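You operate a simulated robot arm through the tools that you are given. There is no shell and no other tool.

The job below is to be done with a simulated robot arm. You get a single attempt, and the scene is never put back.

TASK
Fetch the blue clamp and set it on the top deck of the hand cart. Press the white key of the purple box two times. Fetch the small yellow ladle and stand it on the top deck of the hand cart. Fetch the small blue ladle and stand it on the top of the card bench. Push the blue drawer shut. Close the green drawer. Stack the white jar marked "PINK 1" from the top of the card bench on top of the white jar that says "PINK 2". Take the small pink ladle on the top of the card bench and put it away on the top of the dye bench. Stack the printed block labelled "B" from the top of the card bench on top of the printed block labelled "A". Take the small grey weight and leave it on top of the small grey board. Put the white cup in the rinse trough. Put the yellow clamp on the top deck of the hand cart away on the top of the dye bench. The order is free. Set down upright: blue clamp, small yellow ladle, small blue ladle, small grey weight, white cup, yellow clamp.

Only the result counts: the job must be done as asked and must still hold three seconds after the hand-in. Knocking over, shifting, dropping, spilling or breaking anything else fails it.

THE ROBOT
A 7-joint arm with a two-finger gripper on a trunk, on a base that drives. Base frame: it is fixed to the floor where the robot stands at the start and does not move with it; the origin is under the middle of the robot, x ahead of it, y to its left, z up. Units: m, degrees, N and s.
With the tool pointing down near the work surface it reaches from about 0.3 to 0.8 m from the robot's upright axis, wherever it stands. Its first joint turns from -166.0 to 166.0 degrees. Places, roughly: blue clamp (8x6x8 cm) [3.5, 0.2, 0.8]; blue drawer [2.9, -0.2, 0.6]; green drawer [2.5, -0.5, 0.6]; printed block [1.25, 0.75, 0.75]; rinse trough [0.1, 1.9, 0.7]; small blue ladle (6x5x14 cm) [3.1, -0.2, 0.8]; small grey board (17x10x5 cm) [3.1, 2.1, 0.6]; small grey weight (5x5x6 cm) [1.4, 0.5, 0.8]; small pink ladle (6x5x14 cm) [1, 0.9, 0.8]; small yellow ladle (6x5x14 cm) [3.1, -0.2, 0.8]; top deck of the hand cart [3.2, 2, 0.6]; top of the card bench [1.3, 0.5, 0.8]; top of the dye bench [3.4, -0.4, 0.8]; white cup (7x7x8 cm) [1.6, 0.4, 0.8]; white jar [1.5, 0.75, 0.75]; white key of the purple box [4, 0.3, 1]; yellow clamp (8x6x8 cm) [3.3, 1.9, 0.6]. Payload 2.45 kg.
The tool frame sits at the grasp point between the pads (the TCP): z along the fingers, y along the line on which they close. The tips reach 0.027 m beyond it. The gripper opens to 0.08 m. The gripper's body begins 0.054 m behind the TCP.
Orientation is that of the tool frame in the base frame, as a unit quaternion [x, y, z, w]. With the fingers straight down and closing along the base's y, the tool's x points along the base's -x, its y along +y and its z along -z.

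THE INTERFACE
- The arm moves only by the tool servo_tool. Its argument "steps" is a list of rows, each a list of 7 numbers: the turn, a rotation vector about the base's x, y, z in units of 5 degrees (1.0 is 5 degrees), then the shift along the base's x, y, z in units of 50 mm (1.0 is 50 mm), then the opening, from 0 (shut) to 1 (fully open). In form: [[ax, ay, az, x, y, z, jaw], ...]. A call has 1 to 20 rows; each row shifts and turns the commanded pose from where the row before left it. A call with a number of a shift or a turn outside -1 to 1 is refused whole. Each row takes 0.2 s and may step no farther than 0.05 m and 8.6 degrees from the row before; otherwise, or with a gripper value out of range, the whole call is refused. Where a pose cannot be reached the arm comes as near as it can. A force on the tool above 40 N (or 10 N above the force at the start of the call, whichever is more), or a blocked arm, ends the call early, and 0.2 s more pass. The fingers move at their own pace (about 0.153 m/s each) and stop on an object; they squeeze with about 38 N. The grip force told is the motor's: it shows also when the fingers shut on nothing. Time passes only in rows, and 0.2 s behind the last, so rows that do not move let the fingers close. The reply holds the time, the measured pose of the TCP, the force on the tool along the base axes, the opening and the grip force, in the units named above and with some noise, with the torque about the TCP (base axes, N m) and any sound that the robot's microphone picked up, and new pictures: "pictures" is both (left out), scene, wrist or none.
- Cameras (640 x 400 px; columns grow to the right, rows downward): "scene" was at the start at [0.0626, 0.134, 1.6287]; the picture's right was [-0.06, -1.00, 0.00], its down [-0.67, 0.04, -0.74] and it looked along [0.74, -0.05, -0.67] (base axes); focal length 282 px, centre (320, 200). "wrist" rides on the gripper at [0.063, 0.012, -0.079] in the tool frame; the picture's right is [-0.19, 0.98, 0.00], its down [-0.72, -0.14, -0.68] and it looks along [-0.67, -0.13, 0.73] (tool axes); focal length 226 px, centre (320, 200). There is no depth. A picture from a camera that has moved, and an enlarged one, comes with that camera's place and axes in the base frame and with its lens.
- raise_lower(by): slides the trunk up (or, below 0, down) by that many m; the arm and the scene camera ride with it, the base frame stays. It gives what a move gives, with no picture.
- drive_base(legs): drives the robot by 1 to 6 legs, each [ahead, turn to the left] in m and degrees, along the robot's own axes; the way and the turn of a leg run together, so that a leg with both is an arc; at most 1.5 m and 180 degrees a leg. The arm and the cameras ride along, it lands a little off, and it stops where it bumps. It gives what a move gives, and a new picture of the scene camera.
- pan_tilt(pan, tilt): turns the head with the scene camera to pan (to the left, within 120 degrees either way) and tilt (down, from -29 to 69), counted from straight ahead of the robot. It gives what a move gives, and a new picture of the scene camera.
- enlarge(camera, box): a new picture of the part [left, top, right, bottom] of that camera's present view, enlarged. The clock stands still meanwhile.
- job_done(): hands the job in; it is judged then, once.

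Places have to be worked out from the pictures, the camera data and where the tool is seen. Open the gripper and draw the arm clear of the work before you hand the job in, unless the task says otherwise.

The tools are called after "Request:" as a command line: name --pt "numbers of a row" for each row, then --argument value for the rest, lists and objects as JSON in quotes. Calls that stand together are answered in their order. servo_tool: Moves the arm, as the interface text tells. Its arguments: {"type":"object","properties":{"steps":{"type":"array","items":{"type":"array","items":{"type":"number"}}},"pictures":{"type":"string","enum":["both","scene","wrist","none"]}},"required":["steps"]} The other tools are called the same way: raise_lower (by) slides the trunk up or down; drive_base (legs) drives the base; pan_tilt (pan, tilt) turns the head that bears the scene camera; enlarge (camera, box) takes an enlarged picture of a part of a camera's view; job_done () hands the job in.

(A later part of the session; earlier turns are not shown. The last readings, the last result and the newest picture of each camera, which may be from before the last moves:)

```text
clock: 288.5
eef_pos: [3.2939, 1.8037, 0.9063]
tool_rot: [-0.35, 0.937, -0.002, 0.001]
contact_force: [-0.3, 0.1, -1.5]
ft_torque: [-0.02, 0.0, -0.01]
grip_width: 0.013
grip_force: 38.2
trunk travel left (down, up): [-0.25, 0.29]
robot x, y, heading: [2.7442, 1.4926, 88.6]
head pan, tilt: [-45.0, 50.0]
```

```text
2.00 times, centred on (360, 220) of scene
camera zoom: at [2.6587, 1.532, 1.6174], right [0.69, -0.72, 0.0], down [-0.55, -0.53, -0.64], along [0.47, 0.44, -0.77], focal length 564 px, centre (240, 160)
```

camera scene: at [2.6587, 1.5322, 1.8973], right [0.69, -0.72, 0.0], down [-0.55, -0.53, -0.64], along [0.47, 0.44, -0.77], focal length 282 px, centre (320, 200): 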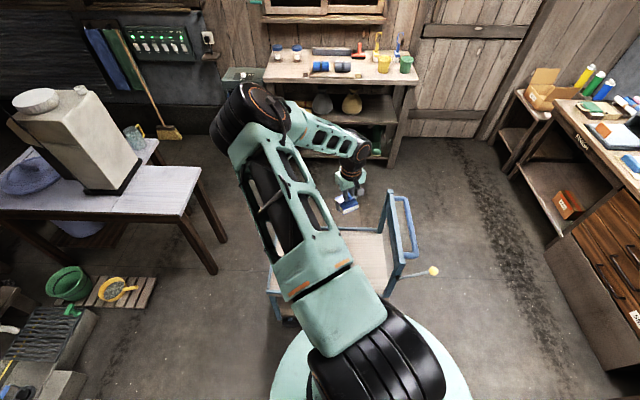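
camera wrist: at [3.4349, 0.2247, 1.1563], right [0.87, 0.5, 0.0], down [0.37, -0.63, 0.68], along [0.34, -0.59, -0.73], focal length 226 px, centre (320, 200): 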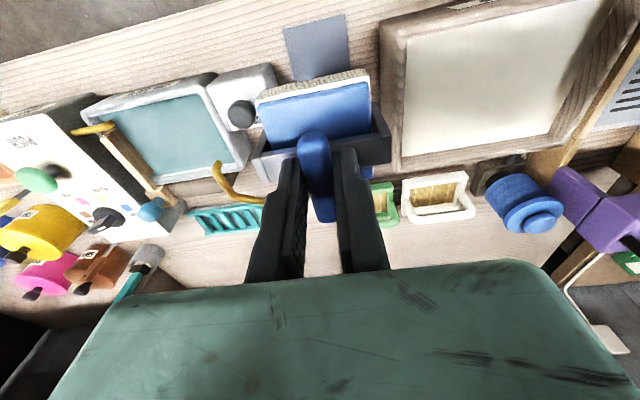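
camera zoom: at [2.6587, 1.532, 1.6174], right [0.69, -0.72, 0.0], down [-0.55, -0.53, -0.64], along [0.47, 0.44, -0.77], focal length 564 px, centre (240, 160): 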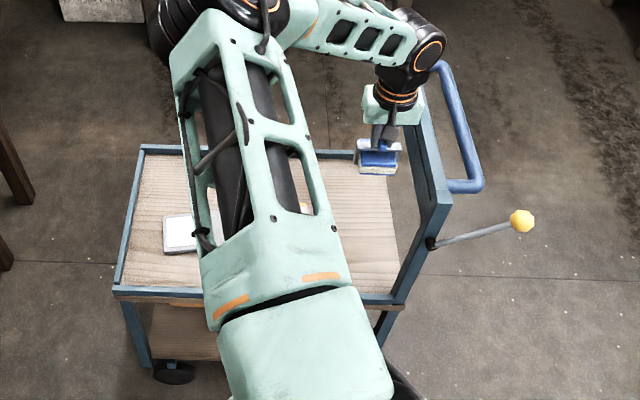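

The clamp hangs centred between the yellow clamp and the deck's end rail with ~4 cm margins. I descend and step to contact.

Request:
servo_tool --pt "0 0 0 0 0 -0.8 0" --pt "0 0 0 0 0 -0.8 0" --pt "0 0 0 0 0 -0.8 0" --pt "0 0 0 0 0 0 0"

Request:
enlarge --camera "scene" --box '[300, 140, 480, 280]'

```text
clock: 289.5
eef_pos: [3.295, 1.8036, 0.785]
tool_rot: [-0.349, 0.937, -0.002, -0.001]
contact_force: [0.5, 0.3, -1.4]
ft_torque: [-0.02, 0.02, -0.03]
grip_width: 0.0131
grip_force: 37.8
trunk travel left (down, up): [-0.25, 0.29]
robot x, y, heading: [2.7463, 1.4944, 88.3]
head pan, tilt: [-45.0, 50.0]
camera scene: at [2.659, 1.5321, 1.6174], right [0.69, -0.72, 0.0], down [-0.55, -0.53, -0.64], along [0.46, 0.44, -0.77], focal length 282 px, centre (320, 200)
camera wrist: at [3.2388, 1.7707, 0.8644], right [-0.5, 0.87, 0.0], down [0.64, 0.37, 0.68], along [0.59, 0.34, -0.73], focal length 226 px, centre (320, 200)
```

scene: 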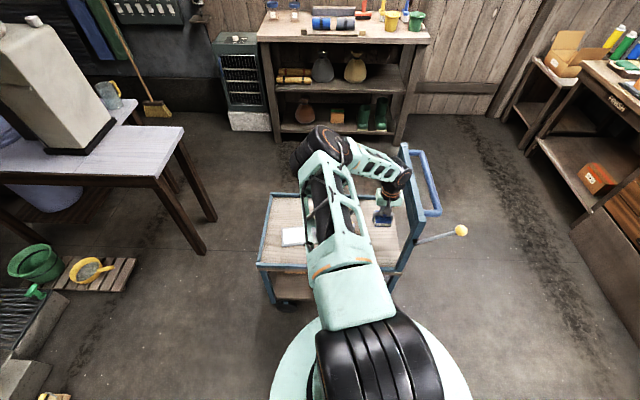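
wrist: 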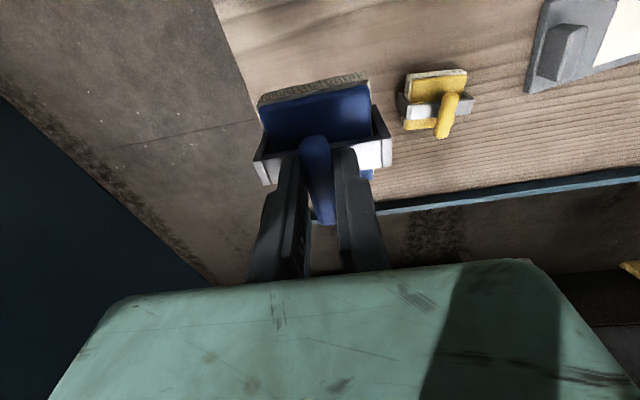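

```text
2.86 times, centred on (390, 210) of scene
camera zoom: at [2.659, 1.5321, 1.6174], right [0.69, -0.72, 0.0], down [-0.55, -0.53, -0.64], along [0.46, 0.44, -0.77], focal length 806 px, centre (120, 171)
```

zoom: 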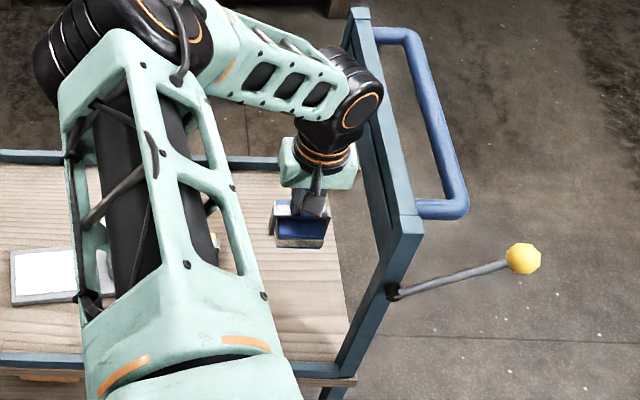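

Margins are about 3 cm on each side. I go down to near contact then by small steps.

Request:
servo_tool --pt "0 0 0 0 0 -0.6 0" --pt "0 0 0 0 0 -0.6 0" --pt "0 0 0 0 0 -0.2 0" --pt "0 0 0 0 0 0 0" --pictures "wrist"

Request:
servo_tool --pt "0 0 0 0 0 -0.1 0" --pt "0 0 0 0 0 -0.1 0" --pt "0 0 0 0 0 0 0" --pictures "none"

```text
clock: 290.5
eef_pos: [3.2957, 1.8034, 0.7159]
tool_rot: [-0.35, 0.937, -0.002, -0.002]
contact_force: [-0.4, 0.6, -1.3]
ft_torque: [0.01, -0.03, 0.0]
grip_width: 0.013
grip_force: 38.0
trunk travel left (down, up): [-0.25, 0.29]
robot x, y, heading: [2.7467, 1.4942, 88.5]
head pan, tilt: [-45.0, 50.0]
camera wrist: at [3.2385, 1.7717, 0.7953], right [-0.5, 0.87, 0.0], down [0.64, 0.37, 0.68], along [0.59, 0.34, -0.73], focal length 226 px, centre (320, 200)
```

wrist: 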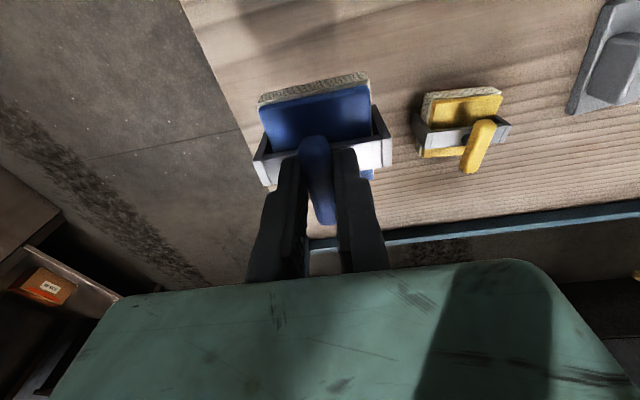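

```text
clock: 291.3
eef_pos: [3.2948, 1.8036, 0.7076]
tool_rot: [-0.35, 0.937, -0.002, -0.001]
contact_force: [-0.3, 0.2, -0.5]
ft_torque: [0.0, 0.02, 0.0]
grip_width: 0.0133
grip_force: 37.8
trunk travel left (down, up): [-0.25, 0.29]
robot x, y, heading: [2.7444, 1.4959, 88.7]
head pan, tilt: [-45.0, 50.0]
```

No contact yet at 0.7076; continue.

Request:
servo_tool --pt "0 0 0 0 0 -0.1 0" --pt "0 0 0 0 0 -0.1 0" --pt "0 0 0 0 0 0 0" --pictures "none"

Request:
servo_tool --pt "0 0 0 0 0 -0.08 0" --pt "0 0 0 0 0 -0.08 0" --pt "0 0 0 0 0 0 0" --pictures "none"

```text
clock: 292.1
eef_pos: [3.2963, 1.8034, 0.6951]
tool_rot: [-0.349, 0.937, -0.002, -0.001]
contact_force: [0.2, -0.3, -0.6]
ft_torque: [0.02, 0.03, 0.03]
grip_width: 0.0132
grip_force: 38.0
trunk travel left (down, up): [-0.25, 0.29]
robot x, y, heading: [2.742, 1.4966, 88.7]
head pan, tilt: [-45.0, 50.0]
```

```text
clock: 292.9
eef_pos: [3.2959, 1.8027, 0.687]
tool_rot: [-0.35, 0.937, -0.002, 0.0]
contact_force: [0.1, -0.3, -0.9]
ft_torque: [-0.02, 0.03, -0.02]
grip_width: 0.013
grip_force: 39.1
trunk travel left (down, up): [-0.25, 0.29]
robot x, y, heading: [2.74, 1.4965, 88.6]
head pan, tilt: [-45.0, 50.0]
```

Continue down in small steps.

Request:
servo_tool --pt "0 0 0 0 0 -0.08 0" --pt "0 0 0 0 0 -0.08 0" --pt "0 0 0 0 0 0 0" --pictures "none"

Request:
servo_tool --pt "0 0 0 0 0 -0.06 0" --pt "0 0 0 0 0 -0.06 0" --pt "0 0 0 0 0 0 0" --pictures "wrist"

```text
clock: 293.7
eef_pos: [3.2952, 1.8037, 0.6788]
tool_rot: [-0.349, 0.937, -0.002, 0.0]
contact_force: [0.1, 0.0, -0.5]
ft_torque: [0.02, -0.01, 0.0]
grip_width: 0.013
grip_force: 38.3
trunk travel left (down, up): [-0.25, 0.29]
robot x, y, heading: [2.7476, 1.4962, 88.4]
head pan, tilt: [-45.0, 50.0]
```

```text
clock: 294.5
eef_pos: [3.2946, 1.804, 0.674]
tool_rot: [-0.35, 0.937, -0.002, 0.0]
contact_force: [0.6, -0.2, -0.5]
ft_torque: [-0.02, 0.0, 0.0]
grip_width: 0.013
grip_force: 37.9
trunk travel left (down, up): [-0.25, 0.29]
robot x, y, heading: [2.7461, 1.4968, 88.4]
head pan, tilt: [-45.0, 50.0]
camera wrist: at [3.2389, 1.7716, 0.7531], right [-0.5, 0.87, 0.0], down [0.64, 0.37, 0.68], along [0.59, 0.34, -0.73], focal length 226 px, centre (320, 200)
```

wrist: 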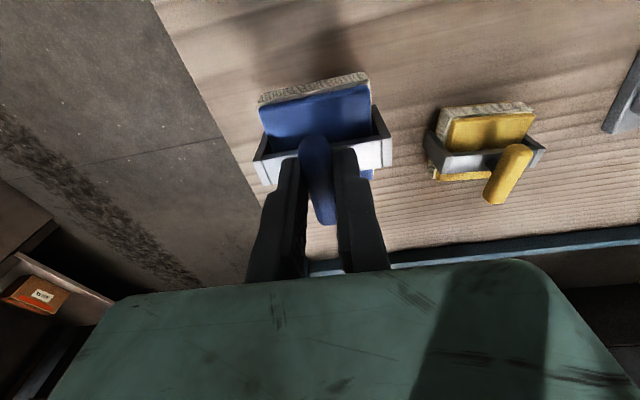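

Compared to the yellow clamp, still a bit above the deck. Continue.

Request:
servo_tool --pt "0 0 0 0 0 -0.08 0" --pt "0 0 0 0 0 -0.08 0" --pt "0 0 0 0 0 0 0" --pictures "none"

Request:
servo_tool --pt "0 0 0 0 0 -0.08 0" --pt "0 0 0 0 0 -0.08 0" --pt "0 0 0 0 0 0 0" --pictures "none"

Request:
servo_tool --pt "0 0 0 0 0 -0.08 0" --pt "0 0 0 0 0 -0.08 0" --pt "0 0 0 0 0 0 0" --pictures "wrist"

```text
clock: 295.3
eef_pos: [3.2966, 1.8038, 0.6654]
tool_rot: [-0.349, 0.937, -0.003, 0.0]
contact_force: [0.9, 0.1, -0.9]
ft_torque: [-0.04, 0.0, -0.01]
grip_width: 0.0133
grip_force: 38.8
trunk travel left (down, up): [-0.25, 0.29]
robot x, y, heading: [2.7457, 1.4961, 88.5]
head pan, tilt: [-45.0, 50.0]
```

```text
clock: 296.1
eef_pos: [3.2945, 1.8036, 0.6572]
tool_rot: [-0.349, 0.937, -0.002, 0.0]
contact_force: [-0.3, 0.2, -0.9]
ft_torque: [-0.02, 0.01, 0.03]
grip_width: 0.0133
grip_force: 37.9
trunk travel left (down, up): [-0.25, 0.29]
robot x, y, heading: [2.7484, 1.4924, 88.8]
head pan, tilt: [-45.0, 50.0]
```

```text
clock: 296.9
eef_pos: [3.2938, 1.8041, 0.6489]
tool_rot: [-0.349, 0.937, -0.002, -0.001]
contact_force: [-0.2, 0.2, -1.7]
ft_torque: [0.0, 0.01, -0.01]
grip_width: 0.0133
grip_force: 38.3
trunk travel left (down, up): [-0.25, 0.29]
robot x, y, heading: [2.7448, 1.4916, 88.5]
head pan, tilt: [-45.0, 50.0]
camera wrist: at [3.2379, 1.7714, 0.7291], right [-0.5, 0.87, 0.0], down [0.64, 0.37, 0.68], along [0.59, 0.34, -0.73], focal length 226 px, centre (320, 200)
```

wrist: 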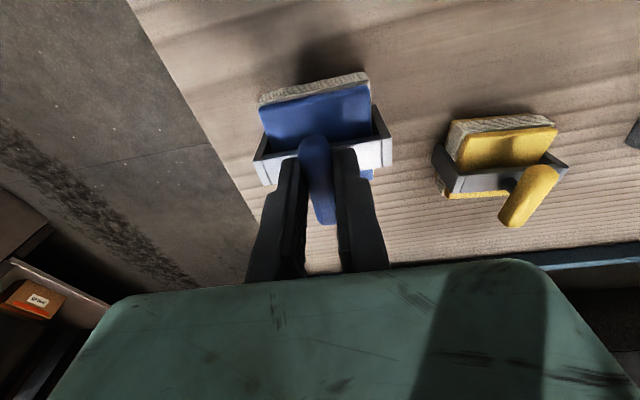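

The shadow still shows a small gap. Continue.

Request:
servo_tool --pt "0 0 0 0 0 -0.08 0" --pt "0 0 0 0 0 -0.08 0" --pt "0 0 0 0 0 0 0" --pictures "none"

Request:
servo_tool --pt "0 0 0 0 0 -0.08 0" --pt "0 0 0 0 0 -0.08 0" --pt "0 0 0 0 0 0 0" --pictures "none"

Request:
servo_tool --pt "0 0 0 0 0 -0.08 0" --pt "0 0 0 0 0 -0.08 0" --pt "0 0 0 0 0 0 0" --pictures "wrist"

```text
clock: 297.7
eef_pos: [3.2949, 1.8033, 0.6422]
tool_rot: [-0.349, 0.937, -0.003, 0.0]
contact_force: [0.7, 0.4, -0.5]
ft_torque: [0.04, 0.01, 0.02]
grip_width: 0.0132
grip_force: 38.1
trunk travel left (down, up): [-0.25, 0.29]
robot x, y, heading: [2.7429, 1.4978, 88.5]
head pan, tilt: [-45.0, 50.0]
```

```text
clock: 298.5
eef_pos: [3.2945, 1.8027, 0.6339]
tool_rot: [-0.35, 0.937, -0.002, 0.0]
contact_force: [-0.6, -0.2, -1.2]
ft_torque: [-0.01, -0.01, 0.03]
grip_width: 0.0129
grip_force: 37.7
trunk travel left (down, up): [-0.25, 0.29]
robot x, y, heading: [2.7424, 1.4984, 88.6]
head pan, tilt: [-45.0, 50.0]
```

```text
clock: 299.3
eef_pos: [3.295, 1.803, 0.6253]
tool_rot: [-0.349, 0.937, -0.003, 0.0]
contact_force: [0.3, 0.2, -0.8]
ft_torque: [0.0, 0.03, -0.01]
grip_width: 0.0128
grip_force: 37.7
trunk travel left (down, up): [-0.25, 0.29]
robot x, y, heading: [2.7471, 1.4949, 88.4]
head pan, tilt: [-45.0, 50.0]
camera wrist: at [3.2382, 1.7708, 0.705], right [-0.5, 0.87, 0.0], down [0.64, 0.37, 0.68], along [0.59, 0.34, -0.73], focal length 226 px, centre (320, 200)
```

wrist: 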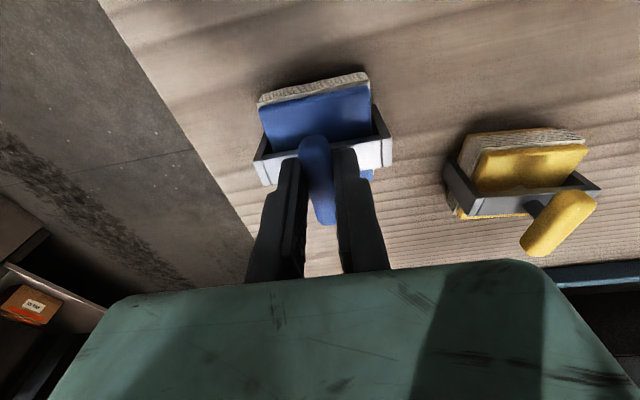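

The shadow is closing on the clamp; nearly there.

Request:
servo_tool --pt "0 0 0 0 0 -0.07 0" --pt "0 0 0 0 0 -0.07 0" --pt "0 0 0 0 0 0 0" --pictures "none"

Request:
servo_tool --pt "0 0 0 0 0 -0.07 0" --pt "0 0 0 0 0 -0.07 0" --pt "0 0 0 0 0 0 0" --pictures "none"

```text
clock: 300.1
eef_pos: [3.2959, 1.8031, 0.6219]
tool_rot: [-0.351, 0.937, -0.002, 0.002]
contact_force: [-8.8, -3.9, 34.7]
ft_torque: [-0.26, 0.49, 0.04]
grip_width: 0.0133
grip_force: 37.7
trunk travel left (down, up): [-0.25, 0.29]
robot x, y, heading: [2.7448, 1.4943, 88.8]
head pan, tilt: [-45.0, 50.0]
```

```text
clock: 300.9
eef_pos: [3.2973, 1.8039, 0.6154]
tool_rot: [-0.349, 0.937, -0.002, 0.002]
contact_force: [-2.1, -1.7, 18.9]
ft_torque: [-0.13, 0.39, 0.06]
grip_width: 0.013
grip_force: 38.1
trunk travel left (down, up): [-0.25, 0.29]
robot x, y, heading: [2.7434, 1.4951, 88.6]
head pan, tilt: [-45.0, 50.0]
stopped in row 3: the force on the tool passed its limit at 46 N (the readings are from after the stop); the commanded pose is now the measured one
```

Contact at z≈0.622 (deck ≈0.55). I relieve slightly, open a bit, and rise.

Request:
servo_tool --pt "0 0 0 0 0 0.06 0" --pt "0 0 0 0 0 0 0.2" --pt "0 0 0 0 0 0 0.45" --pt "0 0 0 0 0 0 0.45" --pictures "wrist"

Request:
servo_tool --pt "0 0 0 0 0 0.4 0.45" --pt "0 0 0 0 0 1 0.45" --pt "0 0 0 0 0 1 0.45" --pt "0 0 0 0 0 1 0.6"

Request:
enlarge --camera "scene" --box '[250, 160, 450, 290]'

```text
clock: 301.9
eef_pos: [3.2972, 1.8037, 0.6185]
tool_rot: [-0.35, 0.937, -0.001, 0.003]
contact_force: [5.9, -7.4, 25.6]
ft_torque: [-0.04, -0.08, -0.03]
grip_width: 0.024
grip_force: 0.1
trunk travel left (down, up): [-0.25, 0.29]
robot x, y, heading: [2.7477, 1.4974, 88.6]
head pan, tilt: [-45.0, 50.0]
camera wrist: at [3.2407, 1.7709, 0.6975], right [-0.5, 0.87, 0.0], down [0.63, 0.36, 0.69], along [0.6, 0.34, -0.73], focal length 226 px, centre (320, 200)
```

wrist: 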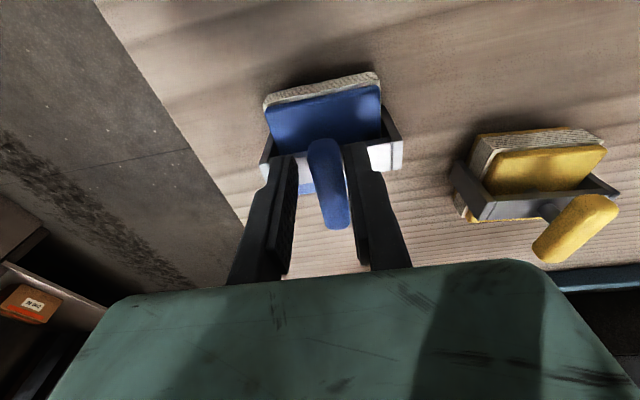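

```text
clock: 302.9
eef_pos: [3.2958, 1.8031, 0.7861]
tool_rot: [-0.35, 0.937, -0.002, 0.001]
contact_force: [0.4, 0.8, 0.0]
ft_torque: [0.02, 0.0, -0.01]
grip_width: 0.0484
grip_force: 0.1
trunk travel left (down, up): [-0.25, 0.29]
robot x, y, heading: [2.7436, 1.4918, 88.5]
head pan, tilt: [-45.0, 50.0]
camera scene: at [2.6584, 1.5317, 1.6173], right [0.69, -0.72, 0.0], down [-0.55, -0.53, -0.64], along [0.47, 0.44, -0.77], focal length 282 px, centre (320, 200)
camera wrist: at [3.238, 1.7707, 0.8653], right [-0.5, 0.87, 0.0], down [0.63, 0.37, 0.68], along [0.59, 0.34, -0.73], focal length 226 px, centre (320, 200)
```

scene: 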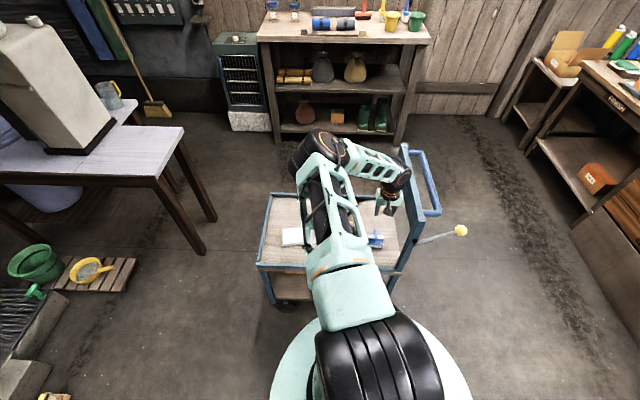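
wrist: 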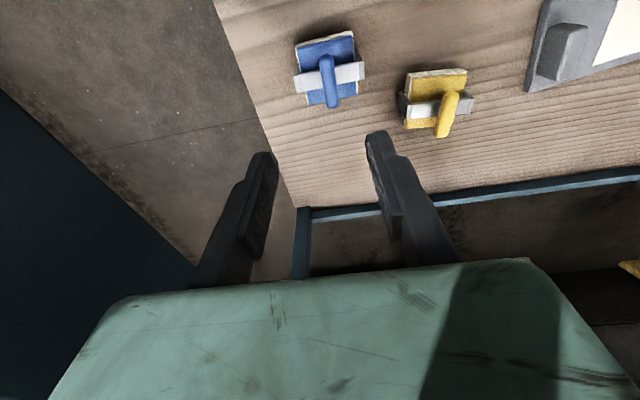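

```text
3.08 times, centred on (350, 225) of scene
camera zoom: at [2.6584, 1.5317, 1.6173], right [0.69, -0.72, 0.0], down [-0.55, -0.53, -0.64], along [0.47, 0.44, -0.77], focal length 868 px, centre (228, 123)
```

zoom: 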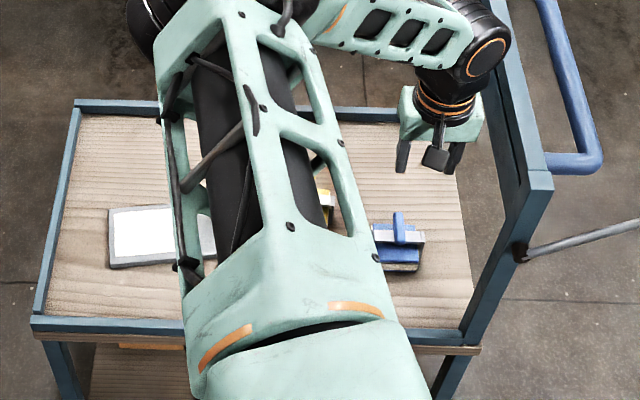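

The blue clamp stands upright on the deck. Next I take the yellow clamp: handle bar centre ≈(3.256,1.942), turned about −14° relative to the tool.

Request:
servo_tool --pt "0 0 -1 -0.27 0.93 0 0.6" --pt "0 0 -1 -0.27 0.93 0 0.6" --pt "0 0 -0.8 -0.26 0.92 0 0.6" --pt "0 0 0 0 0 0 0.6" --pictures "wrist"

Request:
enlarge --camera "wrist" --box '[220, 20, 420, 145]'

```text
clock: 303.9
eef_pos: [3.2555, 1.9426, 0.7861]
tool_rot: [-0.232, 0.973, -0.002, 0.002]
contact_force: [0.4, 0.5, -0.6]
ft_torque: [0.03, 0.03, -0.03]
grip_width: 0.0477
grip_force: 0.0
trunk travel left (down, up): [-0.25, 0.29]
robot x, y, heading: [2.7436, 1.498, 88.7]
head pan, tilt: [-45.0, 50.0]
camera wrist: at [3.193, 1.9249, 0.8646], right [-0.27, 0.96, 0.0], down [0.7, 0.2, 0.68], along [0.66, 0.18, -0.73], focal length 226 px, centre (320, 200)
```

wrist: 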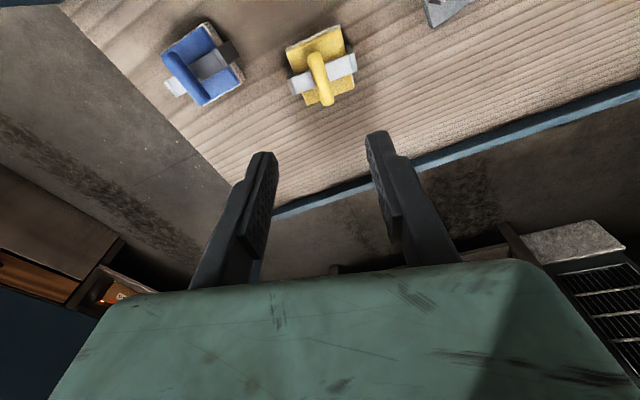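

```text
3.20 times, centred on (320, 82) of wrist
camera zoom: at [3.193, 1.9249, 0.8646], right [-0.27, 0.96, 0.0], down [0.7, 0.2, 0.68], along [0.66, 0.18, -0.73], focal length 723 px, centre (320, 576)
```

zoom: 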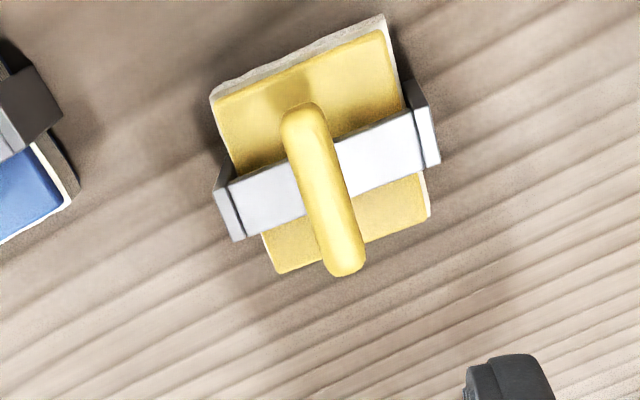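

Tool is centred; the yaw overshoots by ~6°. I correct and descend to grip the bar.

Request:
servo_tool --pt "0 0 1 0 0 -0.8 0.45" --pt "0 0 0.3 0 0 -0.8 0.45" --pt "0 0 0 0 0 -0.6 0.45" --pt "0 0 0 0 0 0 0.45" --pictures "wrist"

```text
clock: 304.9
eef_pos: [3.2586, 1.9437, 0.6763]
tool_rot: [-0.289, 0.957, -0.001, 0.0]
contact_force: [0.3, -0.3, 0.2]
ft_torque: [0.0, 0.02, 0.0]
grip_width: 0.0359
grip_force: 0.0
trunk travel left (down, up): [-0.25, 0.29]
robot x, y, heading: [2.7469, 1.4941, 88.8]
head pan, tilt: [-45.0, 50.0]
camera wrist: at [3.1976, 1.9189, 0.7563], right [-0.38, 0.92, 0.0], down [0.67, 0.28, 0.68], along [0.63, 0.26, -0.73], focal length 226 px, centre (320, 200)
```

wrist: 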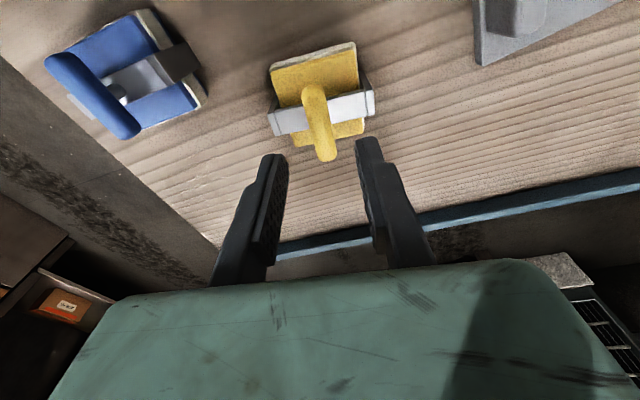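

Aligned. I lower the last 54 mm and close.

Request:
servo_tool --pt "0 0 0 -0.06 -0.04 -0.5 0.45" --pt "0 0 0 0 0 -0.4 0.45" --pt "0 0 0 0 0 -0.16 0.45" --pt "0 0 0 0 0 0 0.45" --pictures "wrist"

Request:
servo_tool --pt "0 0 0 0 0 0 0" --pt "0 0 0 0 0 0 0" --pt "0 0 0 0 0 0 0" --pictures "wrist"

```text
clock: 305.9
eef_pos: [3.2558, 1.9433, 0.6229]
tool_rot: [-0.288, 0.958, -0.001, 0.001]
contact_force: [-0.3, 0.2, 0.1]
ft_torque: [-0.02, 0.01, 0.0]
grip_width: 0.0361
grip_force: 0.2
trunk travel left (down, up): [-0.25, 0.29]
robot x, y, heading: [2.7481, 1.4952, 88.7]
head pan, tilt: [-45.0, 50.0]
camera wrist: at [3.1941, 1.9177, 0.7029], right [-0.38, 0.93, 0.0], down [0.67, 0.28, 0.68], along [0.63, 0.26, -0.73], focal length 226 px, centre (320, 200)
```

wrist: 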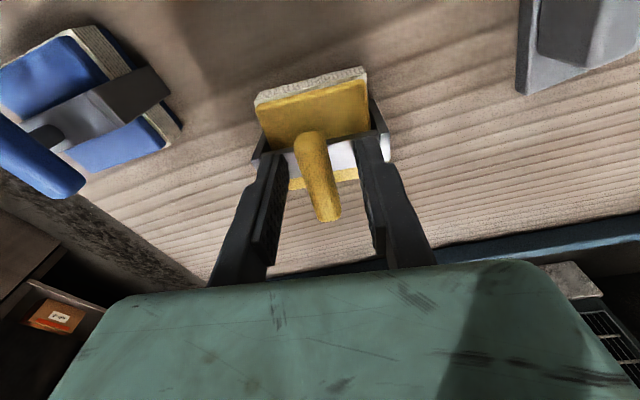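

```text
clock: 306.7
eef_pos: [3.2549, 1.9418, 0.6244]
tool_rot: [-0.288, 0.958, -0.002, 0.001]
contact_force: [-0.3, 0.2, -0.2]
ft_torque: [-0.01, -0.03, 0.01]
grip_width: 0.013
grip_force: 38.0
trunk travel left (down, up): [-0.25, 0.29]
robot x, y, heading: [2.7429, 1.4945, 88.7]
head pan, tilt: [-45.0, 50.0]
camera wrist: at [3.1941, 1.9177, 0.703], right [-0.38, 0.93, 0.0], down [0.67, 0.28, 0.68], along [0.63, 0.26, -0.73], focal length 226 px, centre (320, 200)
```

wrist: 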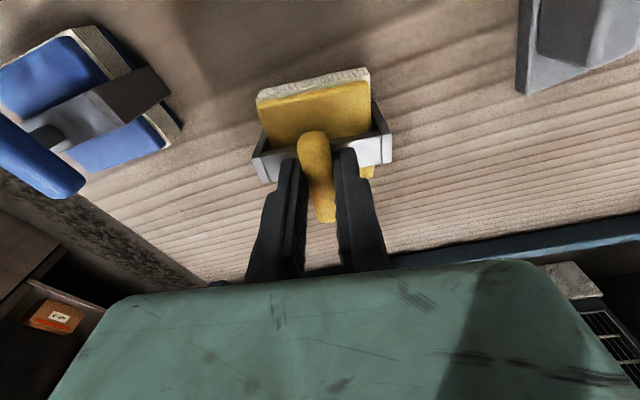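

Yellow clamp gripped. I lift, raise the trunk, back off from the cart and drive to the dye bench stance.

Request:
servo_tool --pt "0 0 0 0 0 0.4 0" --pt "0 0 0 0 0 1 0" --pt "0 0 0 0 0 1 0" --pt "0 0 0 0 0 1 0" --pt "0 0 0 0 0 1 0" --pt "0 0 0 0 0 1 0" --pictures "wrist"

Request:
raise_lower --by 0.28

Request:
drive_base --legs '[[-0.15, 0], [0, 167.7], [1.41, 0], [0, 102]]'

Request:
pan_tilt --pan -75 --tilt 48

```text
clock: 308.1
eef_pos: [3.2528, 1.942, 0.8908]
tool_rot: [-0.288, 0.958, -0.002, 0.001]
contact_force: [0.4, -0.5, -1.3]
ft_torque: [0.0, 0.02, 0.0]
grip_width: 0.0132
grip_force: 38.2
trunk travel left (down, up): [-0.25, 0.29]
robot x, y, heading: [2.7439, 1.4942, 88.4]
head pan, tilt: [-45.0, 50.0]
camera wrist: at [3.1919, 1.917, 0.971], right [-0.38, 0.93, 0.0], down [0.68, 0.28, 0.68], along [0.63, 0.26, -0.73], focal length 226 px, centre (320, 200)
```

wrist: 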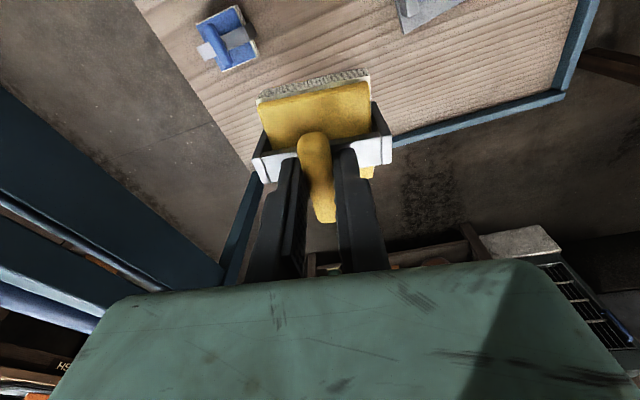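

```text
clock: 310.9
eef_pos: [3.2538, 1.9428, 1.1716]
tool_rot: [-0.288, 0.958, -0.001, 0.001]
contact_force: [-0.2, 0.8, -1.5]
ft_torque: [-0.01, -0.02, 0.03]
grip_width: 0.0131
grip_force: 38.0
trunk travel left (down, up): [-0.53, 0.01]
robot x, y, heading: [2.7439, 1.4964, 88.6]
head pan, tilt: [-45.0, 50.0]
```

```text
clock: 330.4
eef_pos: [2.8449, -0.5453, 1.171]
tool_rot: [0.476, 0.879, -0.002, 0.0]
contact_force: [0.6, -0.5, -1.3]
ft_torque: [0.01, 0.01, -0.01]
grip_width: 0.0133
grip_force: 38.0
trunk travel left (down, up): [-0.53, 0.01]
robot x, y, heading: [2.3997, -0.0376, -1.8]
head pan, tilt: [-45.0, 50.0]
camera scene: at [2.4384, 0.0493, 1.8973], right [-0.73, -0.69, 0.0], down [-0.53, 0.56, -0.64], along [0.44, -0.47, -0.77], focal length 282 px, centre (320, 200)
```

scene: 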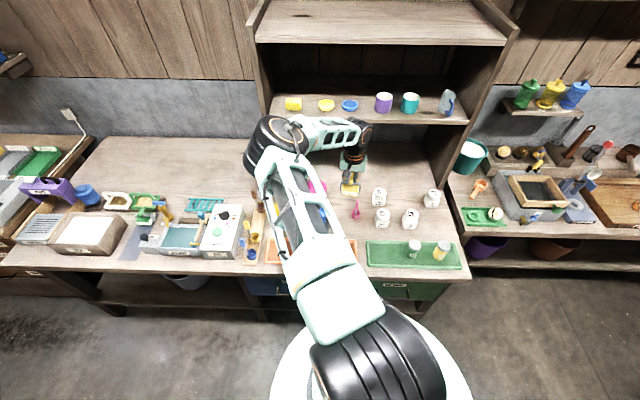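

```text
clock: 331.4
eef_pos: [2.845, -0.5453, 1.1718]
tool_rot: [0.477, 0.879, -0.003, -0.001]
contact_force: [0.0, -0.6, -1.1]
ft_torque: [0.03, -0.02, 0.0]
grip_width: 0.0133
grip_force: 38.4
trunk travel left (down, up): [-0.53, 0.01]
robot x, y, heading: [2.402, -0.0339, -1.6]
head pan, tilt: [-75.0, 48.0]
camera scene: at [2.4037, 0.0285, 1.9], right [-0.97, -0.23, 0.0], down [-0.17, 0.72, -0.67], along [0.15, -0.65, -0.74], focal length 282 px, centre (320, 200)
```

scene: 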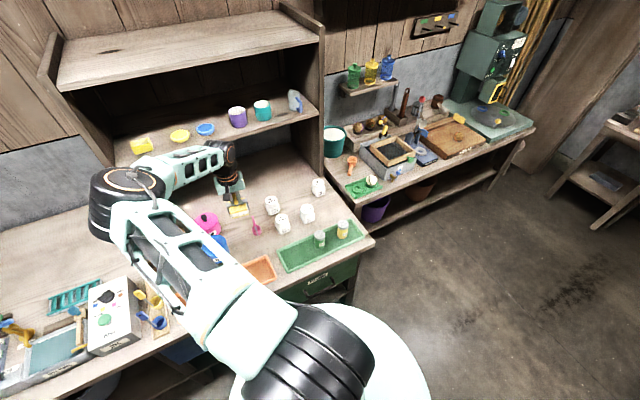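

I'm at the dye bench with the yellow clamp over the free gap. I look closely.

Request:
enlarge --camera "scene" --box '[180, 150, 360, 290]'

Request:
enlarge --camera "wrist" --box '[0, 0, 640, 400]'

```text
2.86 times, centred on (270, 220) of scene
camera zoom: at [2.4037, 0.0285, 1.9], right [-0.97, -0.23, 0.0], down [-0.17, 0.72, -0.67], along [0.15, -0.65, -0.74], focal length 806 px, centre (463, 143)
```

zoom: 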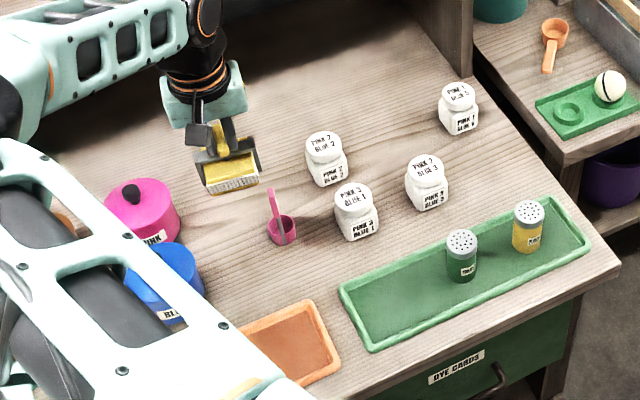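

```text
1.00 times, centred on (320, 200) of wrist (not enlarged: the box is as wide or as high as the picture)
camera zoom: at [2.8211, -0.4853, 1.2506], right [0.93, 0.37, 0.0], down [0.28, -0.68, 0.68], along [0.25, -0.63, -0.73], focal length 226 px, centre (320, 200)
```

zoom: 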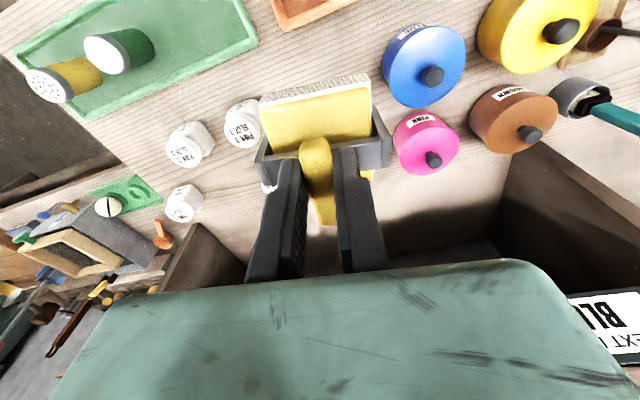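

The spot u≈1.815, w≈−2.31 lies between blue pot, orange tray and the pink ladle. I position above it and lower the trunk.

Request:
servo_tool --pt "0 0 0.8 0.39 -0.07 0 0" --pt "0 0 0.8 0.39 -0.07 0 0" --pt "0 0 0 0 0 0 0" --pictures "none"

Request:
raise_lower --by -0.2

Request:
enlarge --camera "wrist" --box '[0, 0, 640, 400]'

Request:
enlarge --camera "scene" --box '[160, 150, 340, 290]'

```text
clock: 332.2
eef_pos: [2.8833, -0.5522, 1.1714]
tool_rot: [0.414, 0.91, -0.001, 0.0]
contact_force: [-0.4, -0.6, -0.2]
ft_torque: [0.01, -0.02, -0.01]
grip_width: 0.0131
grip_force: 37.8
trunk travel left (down, up): [-0.53, 0.01]
robot x, y, heading: [2.4015, -0.0352, -2.0]
head pan, tilt: [-75.0, 48.0]
```

```text
clock: 334.4
eef_pos: [2.8846, -0.5519, 0.9718]
tool_rot: [0.414, 0.91, -0.002, 0.0]
contact_force: [-0.7, -1.0, -1.5]
ft_torque: [0.03, 0.02, -0.01]
grip_width: 0.0129
grip_force: 37.9
trunk travel left (down, up): [-0.33, 0.21]
robot x, y, heading: [2.4028, -0.0318, -1.6]
head pan, tilt: [-75.0, 48.0]
```

```text
1.00 times, centred on (320, 200) of wrist (not enlarged: the box is as wide or as high as the picture)
camera zoom: at [2.8507, -0.4959, 1.0506], right [0.87, 0.5, 0.0], down [0.37, -0.63, 0.68], along [0.34, -0.59, -0.73], focal length 226 px, centre (320, 200)
```

zoom: 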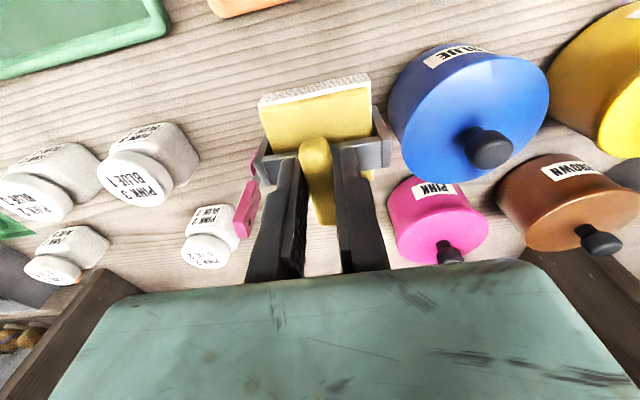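

```text
2.86 times, centred on (250, 220) of scene
camera zoom: at [2.4035, 0.0286, 1.7001], right [-0.97, -0.23, 0.0], down [-0.17, 0.72, -0.67], along [0.15, -0.65, -0.74], focal length 806 px, centre (520, 143)
```

zoom: 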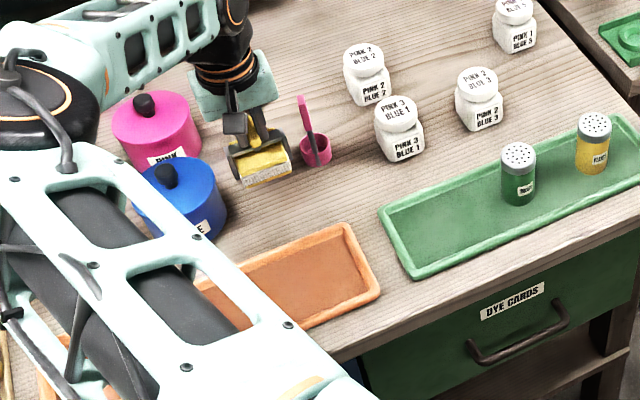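

Pot clearance on the right is ~1 cm, so I shift 8 mm left and 5 mm toward me, then descend to near contact.

Request:
servo_tool --pt "0 0 0 -0.186 -0.028 0 0" --pt "0 0 0 0 0 -0.6 0" --pt "0 0 0 0 0 -0.6 0" --pt "0 0 0 0 0 0 0"

Request:
enlarge --camera "scene" --box '[180, 170, 320, 270]'

```text
clock: 335.4
eef_pos: [2.8741, -0.5514, 0.9119]
tool_rot: [0.414, 0.91, -0.003, 0.0]
contact_force: [-0.3, -0.4, -0.5]
ft_torque: [0.02, -0.04, 0.01]
grip_width: 0.0132
grip_force: 38.2
trunk travel left (down, up): [-0.33, 0.21]
robot x, y, heading: [2.4038, -0.0329, -1.7]
head pan, tilt: [-75.0, 48.0]
camera scene: at [2.4034, 0.0286, 1.7001], right [-0.97, -0.23, 0.0], down [-0.17, 0.72, -0.67], along [0.15, -0.65, -0.74], focal length 282 px, centre (320, 200)
camera wrist: at [2.8422, -0.4963, 0.9905], right [0.87, 0.5, 0.0], down [0.37, -0.63, 0.68], along [0.34, -0.59, -0.73], focal length 226 px, centre (320, 200)
```

scene: 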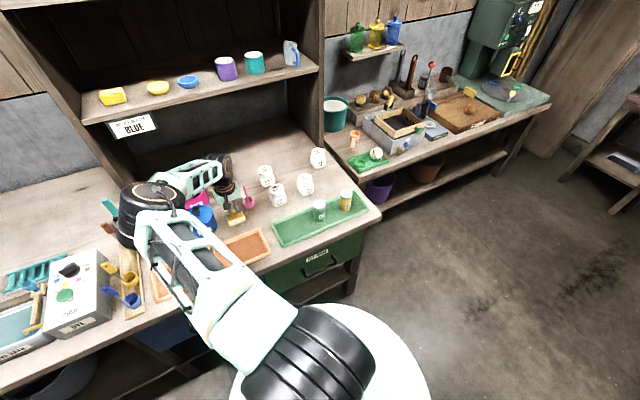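
wrist: 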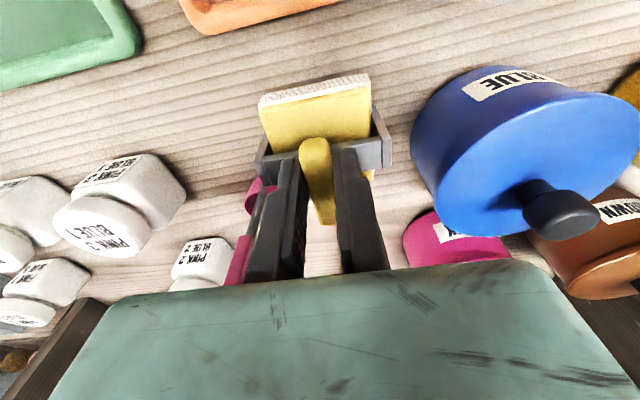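

```text
4.00 times, centred on (250, 220) of scene
camera zoom: at [2.4034, 0.0286, 1.7001], right [-0.97, -0.23, 0.0], down [-0.17, 0.72, -0.67], along [0.15, -0.65, -0.74], focal length 1129 px, centre (600, 120)
```

zoom: 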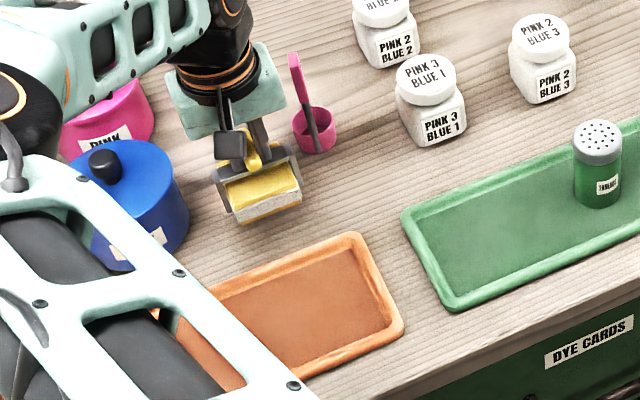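

Good clearance all round. I step down to contact.

Request:
servo_tool --pt "0 0 0 0 0 -0.2 0" --pt "0 0 0 0 0 -0.16 0" --pt "0 0 0 0 0 0 0" --pictures "none"

Request:
servo_tool --pt "0 0 0 0 0 -0.08 0" --pt "0 0 0 0 0 -0.08 0" --pt "0 0 0 0 0 0 0" --pictures "none"

```text
clock: 336.2
eef_pos: [2.8733, -0.5526, 0.892]
tool_rot: [0.414, 0.91, -0.002, 0.0]
contact_force: [-0.2, -0.4, -1.7]
ft_torque: [0.01, -0.01, 0.0]
grip_width: 0.0131
grip_force: 38.4
trunk travel left (down, up): [-0.33, 0.21]
robot x, y, heading: [2.4009, -0.0354, -2.0]
head pan, tilt: [-75.0, 48.0]
```

```text
clock: 337.0
eef_pos: [2.8745, -0.5527, 0.8866]
tool_rot: [0.414, 0.91, -0.002, 0.001]
contact_force: [0.4, 0.2, -1.1]
ft_torque: [0.04, 0.05, -0.01]
grip_width: 0.0129
grip_force: 37.9
trunk travel left (down, up): [-0.33, 0.21]
robot x, y, heading: [2.4029, -0.0324, -1.6]
head pan, tilt: [-75.0, 48.0]
```

Request:
servo_tool --pt "0 0 0 0 0 -0.06 0" --pt "0 0 0 0 0 -0.04 0" --pt "0 0 0 0 0 0 0" --pictures "none"

Request:
servo_tool --pt "0 0 0 0 0 -0.05 0" --pt "0 0 0 0 0 0 0" --pictures "none"

```text
clock: 337.8
eef_pos: [2.8722, -0.5528, 0.88]
tool_rot: [0.414, 0.91, -0.002, 0.0]
contact_force: [-0.3, -0.6, -1.7]
ft_torque: [0.01, -0.01, -0.02]
grip_width: 0.013
grip_force: 38.8
trunk travel left (down, up): [-0.33, 0.21]
robot x, y, heading: [2.4026, -0.0378, -1.5]
head pan, tilt: [-75.0, 48.0]
```

```text
clock: 338.4
eef_pos: [2.8743, -0.5527, 0.8778]
tool_rot: [0.413, 0.911, -0.003, 0.0]
contact_force: [0.4, 0.5, -1.4]
ft_torque: [0.02, 0.02, 0.01]
grip_width: 0.0133
grip_force: 37.6
trunk travel left (down, up): [-0.33, 0.21]
robot x, y, heading: [2.4027, -0.0312, -1.7]
head pan, tilt: [-75.0, 48.0]
```

No contact yet at 0.878; I keep stepping.

Request:
servo_tool --pt "0 0 0 0 0 -0.06 0" --pt "0 0 0 0 0 0 0" --pictures "none"

Request:
servo_tool --pt "0 0 0 0 0 -0.06 0" --pt "0 0 0 0 0 0 0" --pictures "none"

Request:
servo_tool --pt "0 0 0 0 0 -0.06 0" --pt "0 0 0 0 0 0 0" --pictures "wrist"

```text
clock: 339.0
eef_pos: [2.8733, -0.5525, 0.8745]
tool_rot: [0.414, 0.91, -0.002, 0.0]
contact_force: [-0.9, 0.1, -1.8]
ft_torque: [0.0, 0.0, -0.02]
grip_width: 0.013
grip_force: 38.9
trunk travel left (down, up): [-0.33, 0.21]
robot x, y, heading: [2.4016, -0.0344, -1.7]
head pan, tilt: [-75.0, 48.0]
```

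```text
clock: 339.6
eef_pos: [2.8745, -0.5528, 0.8731]
tool_rot: [0.414, 0.91, -0.002, 0.001]
contact_force: [-2.1, 1.7, 10.0]
ft_torque: [0.19, 0.02, -0.02]
grip_width: 0.013
grip_force: 37.9
trunk travel left (down, up): [-0.33, 0.21]
robot x, y, heading: [2.3986, -0.0336, -1.6]
head pan, tilt: [-75.0, 48.0]
```

```text
clock: 340.2
eef_pos: [2.8731, -0.5527, 0.8731]
tool_rot: [0.414, 0.91, -0.004, 0.002]
contact_force: [-2.3, 0.6, 36.8]
ft_torque: [0.43, 0.25, 0.0]
grip_width: 0.0131
grip_force: 37.5
trunk travel left (down, up): [-0.33, 0.21]
robot x, y, heading: [2.4007, -0.0318, -1.9]
head pan, tilt: [-75.0, 48.0]
camera wrist: at [2.841, -0.4967, 0.9517], right [0.87, 0.5, 0.0], down [0.36, -0.63, 0.69], along [0.34, -0.6, -0.73], focal length 226 px, centre (320, 200)
```

wrist: 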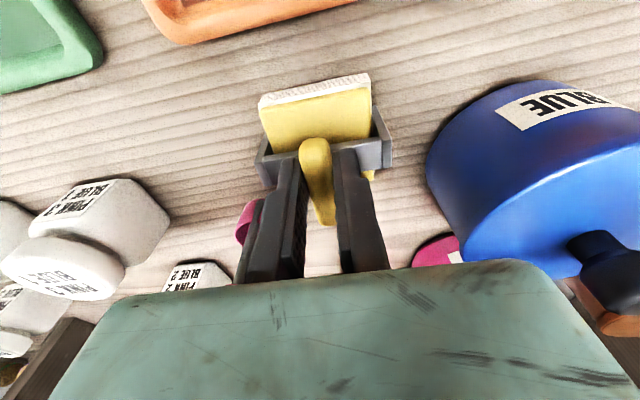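

Contact made at ≈0.8735. I relieve a bit, open, and rise.

Request:
servo_tool --pt "0 0 0 0 0 0.08 0" --pt "0 0 0 0 0 0 0" --pictures "none"

Request:
servo_tool --pt "0 0 0 0 0 0 0.2" --pt "0 0 0 0 0 0 0.4" --pt "0 0 0 0 0 0 0.4" --pictures "wrist"

```text
clock: 340.8
eef_pos: [2.8741, -0.5521, 0.8728]
tool_rot: [0.413, 0.911, -0.002, 0.001]
contact_force: [1.5, -6.6, 15.0]
ft_torque: [-0.65, -0.59, -0.09]
grip_width: 0.0132
grip_force: 37.9
trunk travel left (down, up): [-0.33, 0.21]
robot x, y, heading: [2.4046, -0.0344, -1.7]
head pan, tilt: [-75.0, 48.0]
```

```text
clock: 341.6
eef_pos: [2.8738, -0.5519, 0.8725]
tool_rot: [0.414, 0.91, -0.002, -0.001]
contact_force: [-0.2, -0.8, 0.0]
ft_torque: [0.01, 0.02, 0.03]
grip_width: 0.0318
grip_force: 0.0
trunk travel left (down, up): [-0.33, 0.21]
robot x, y, heading: [2.4066, -0.0369, -1.7]
head pan, tilt: [-75.0, 48.0]
camera wrist: at [2.8416, -0.4967, 0.9519], right [0.87, 0.5, 0.0], down [0.37, -0.63, 0.68], along [0.34, -0.59, -0.73], focal length 226 px, centre (320, 200)
```

wrist: 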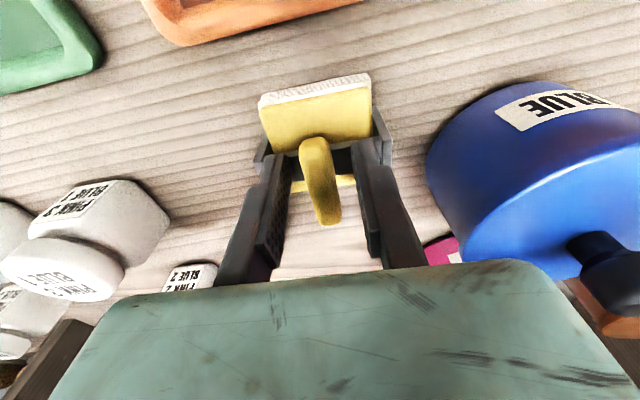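

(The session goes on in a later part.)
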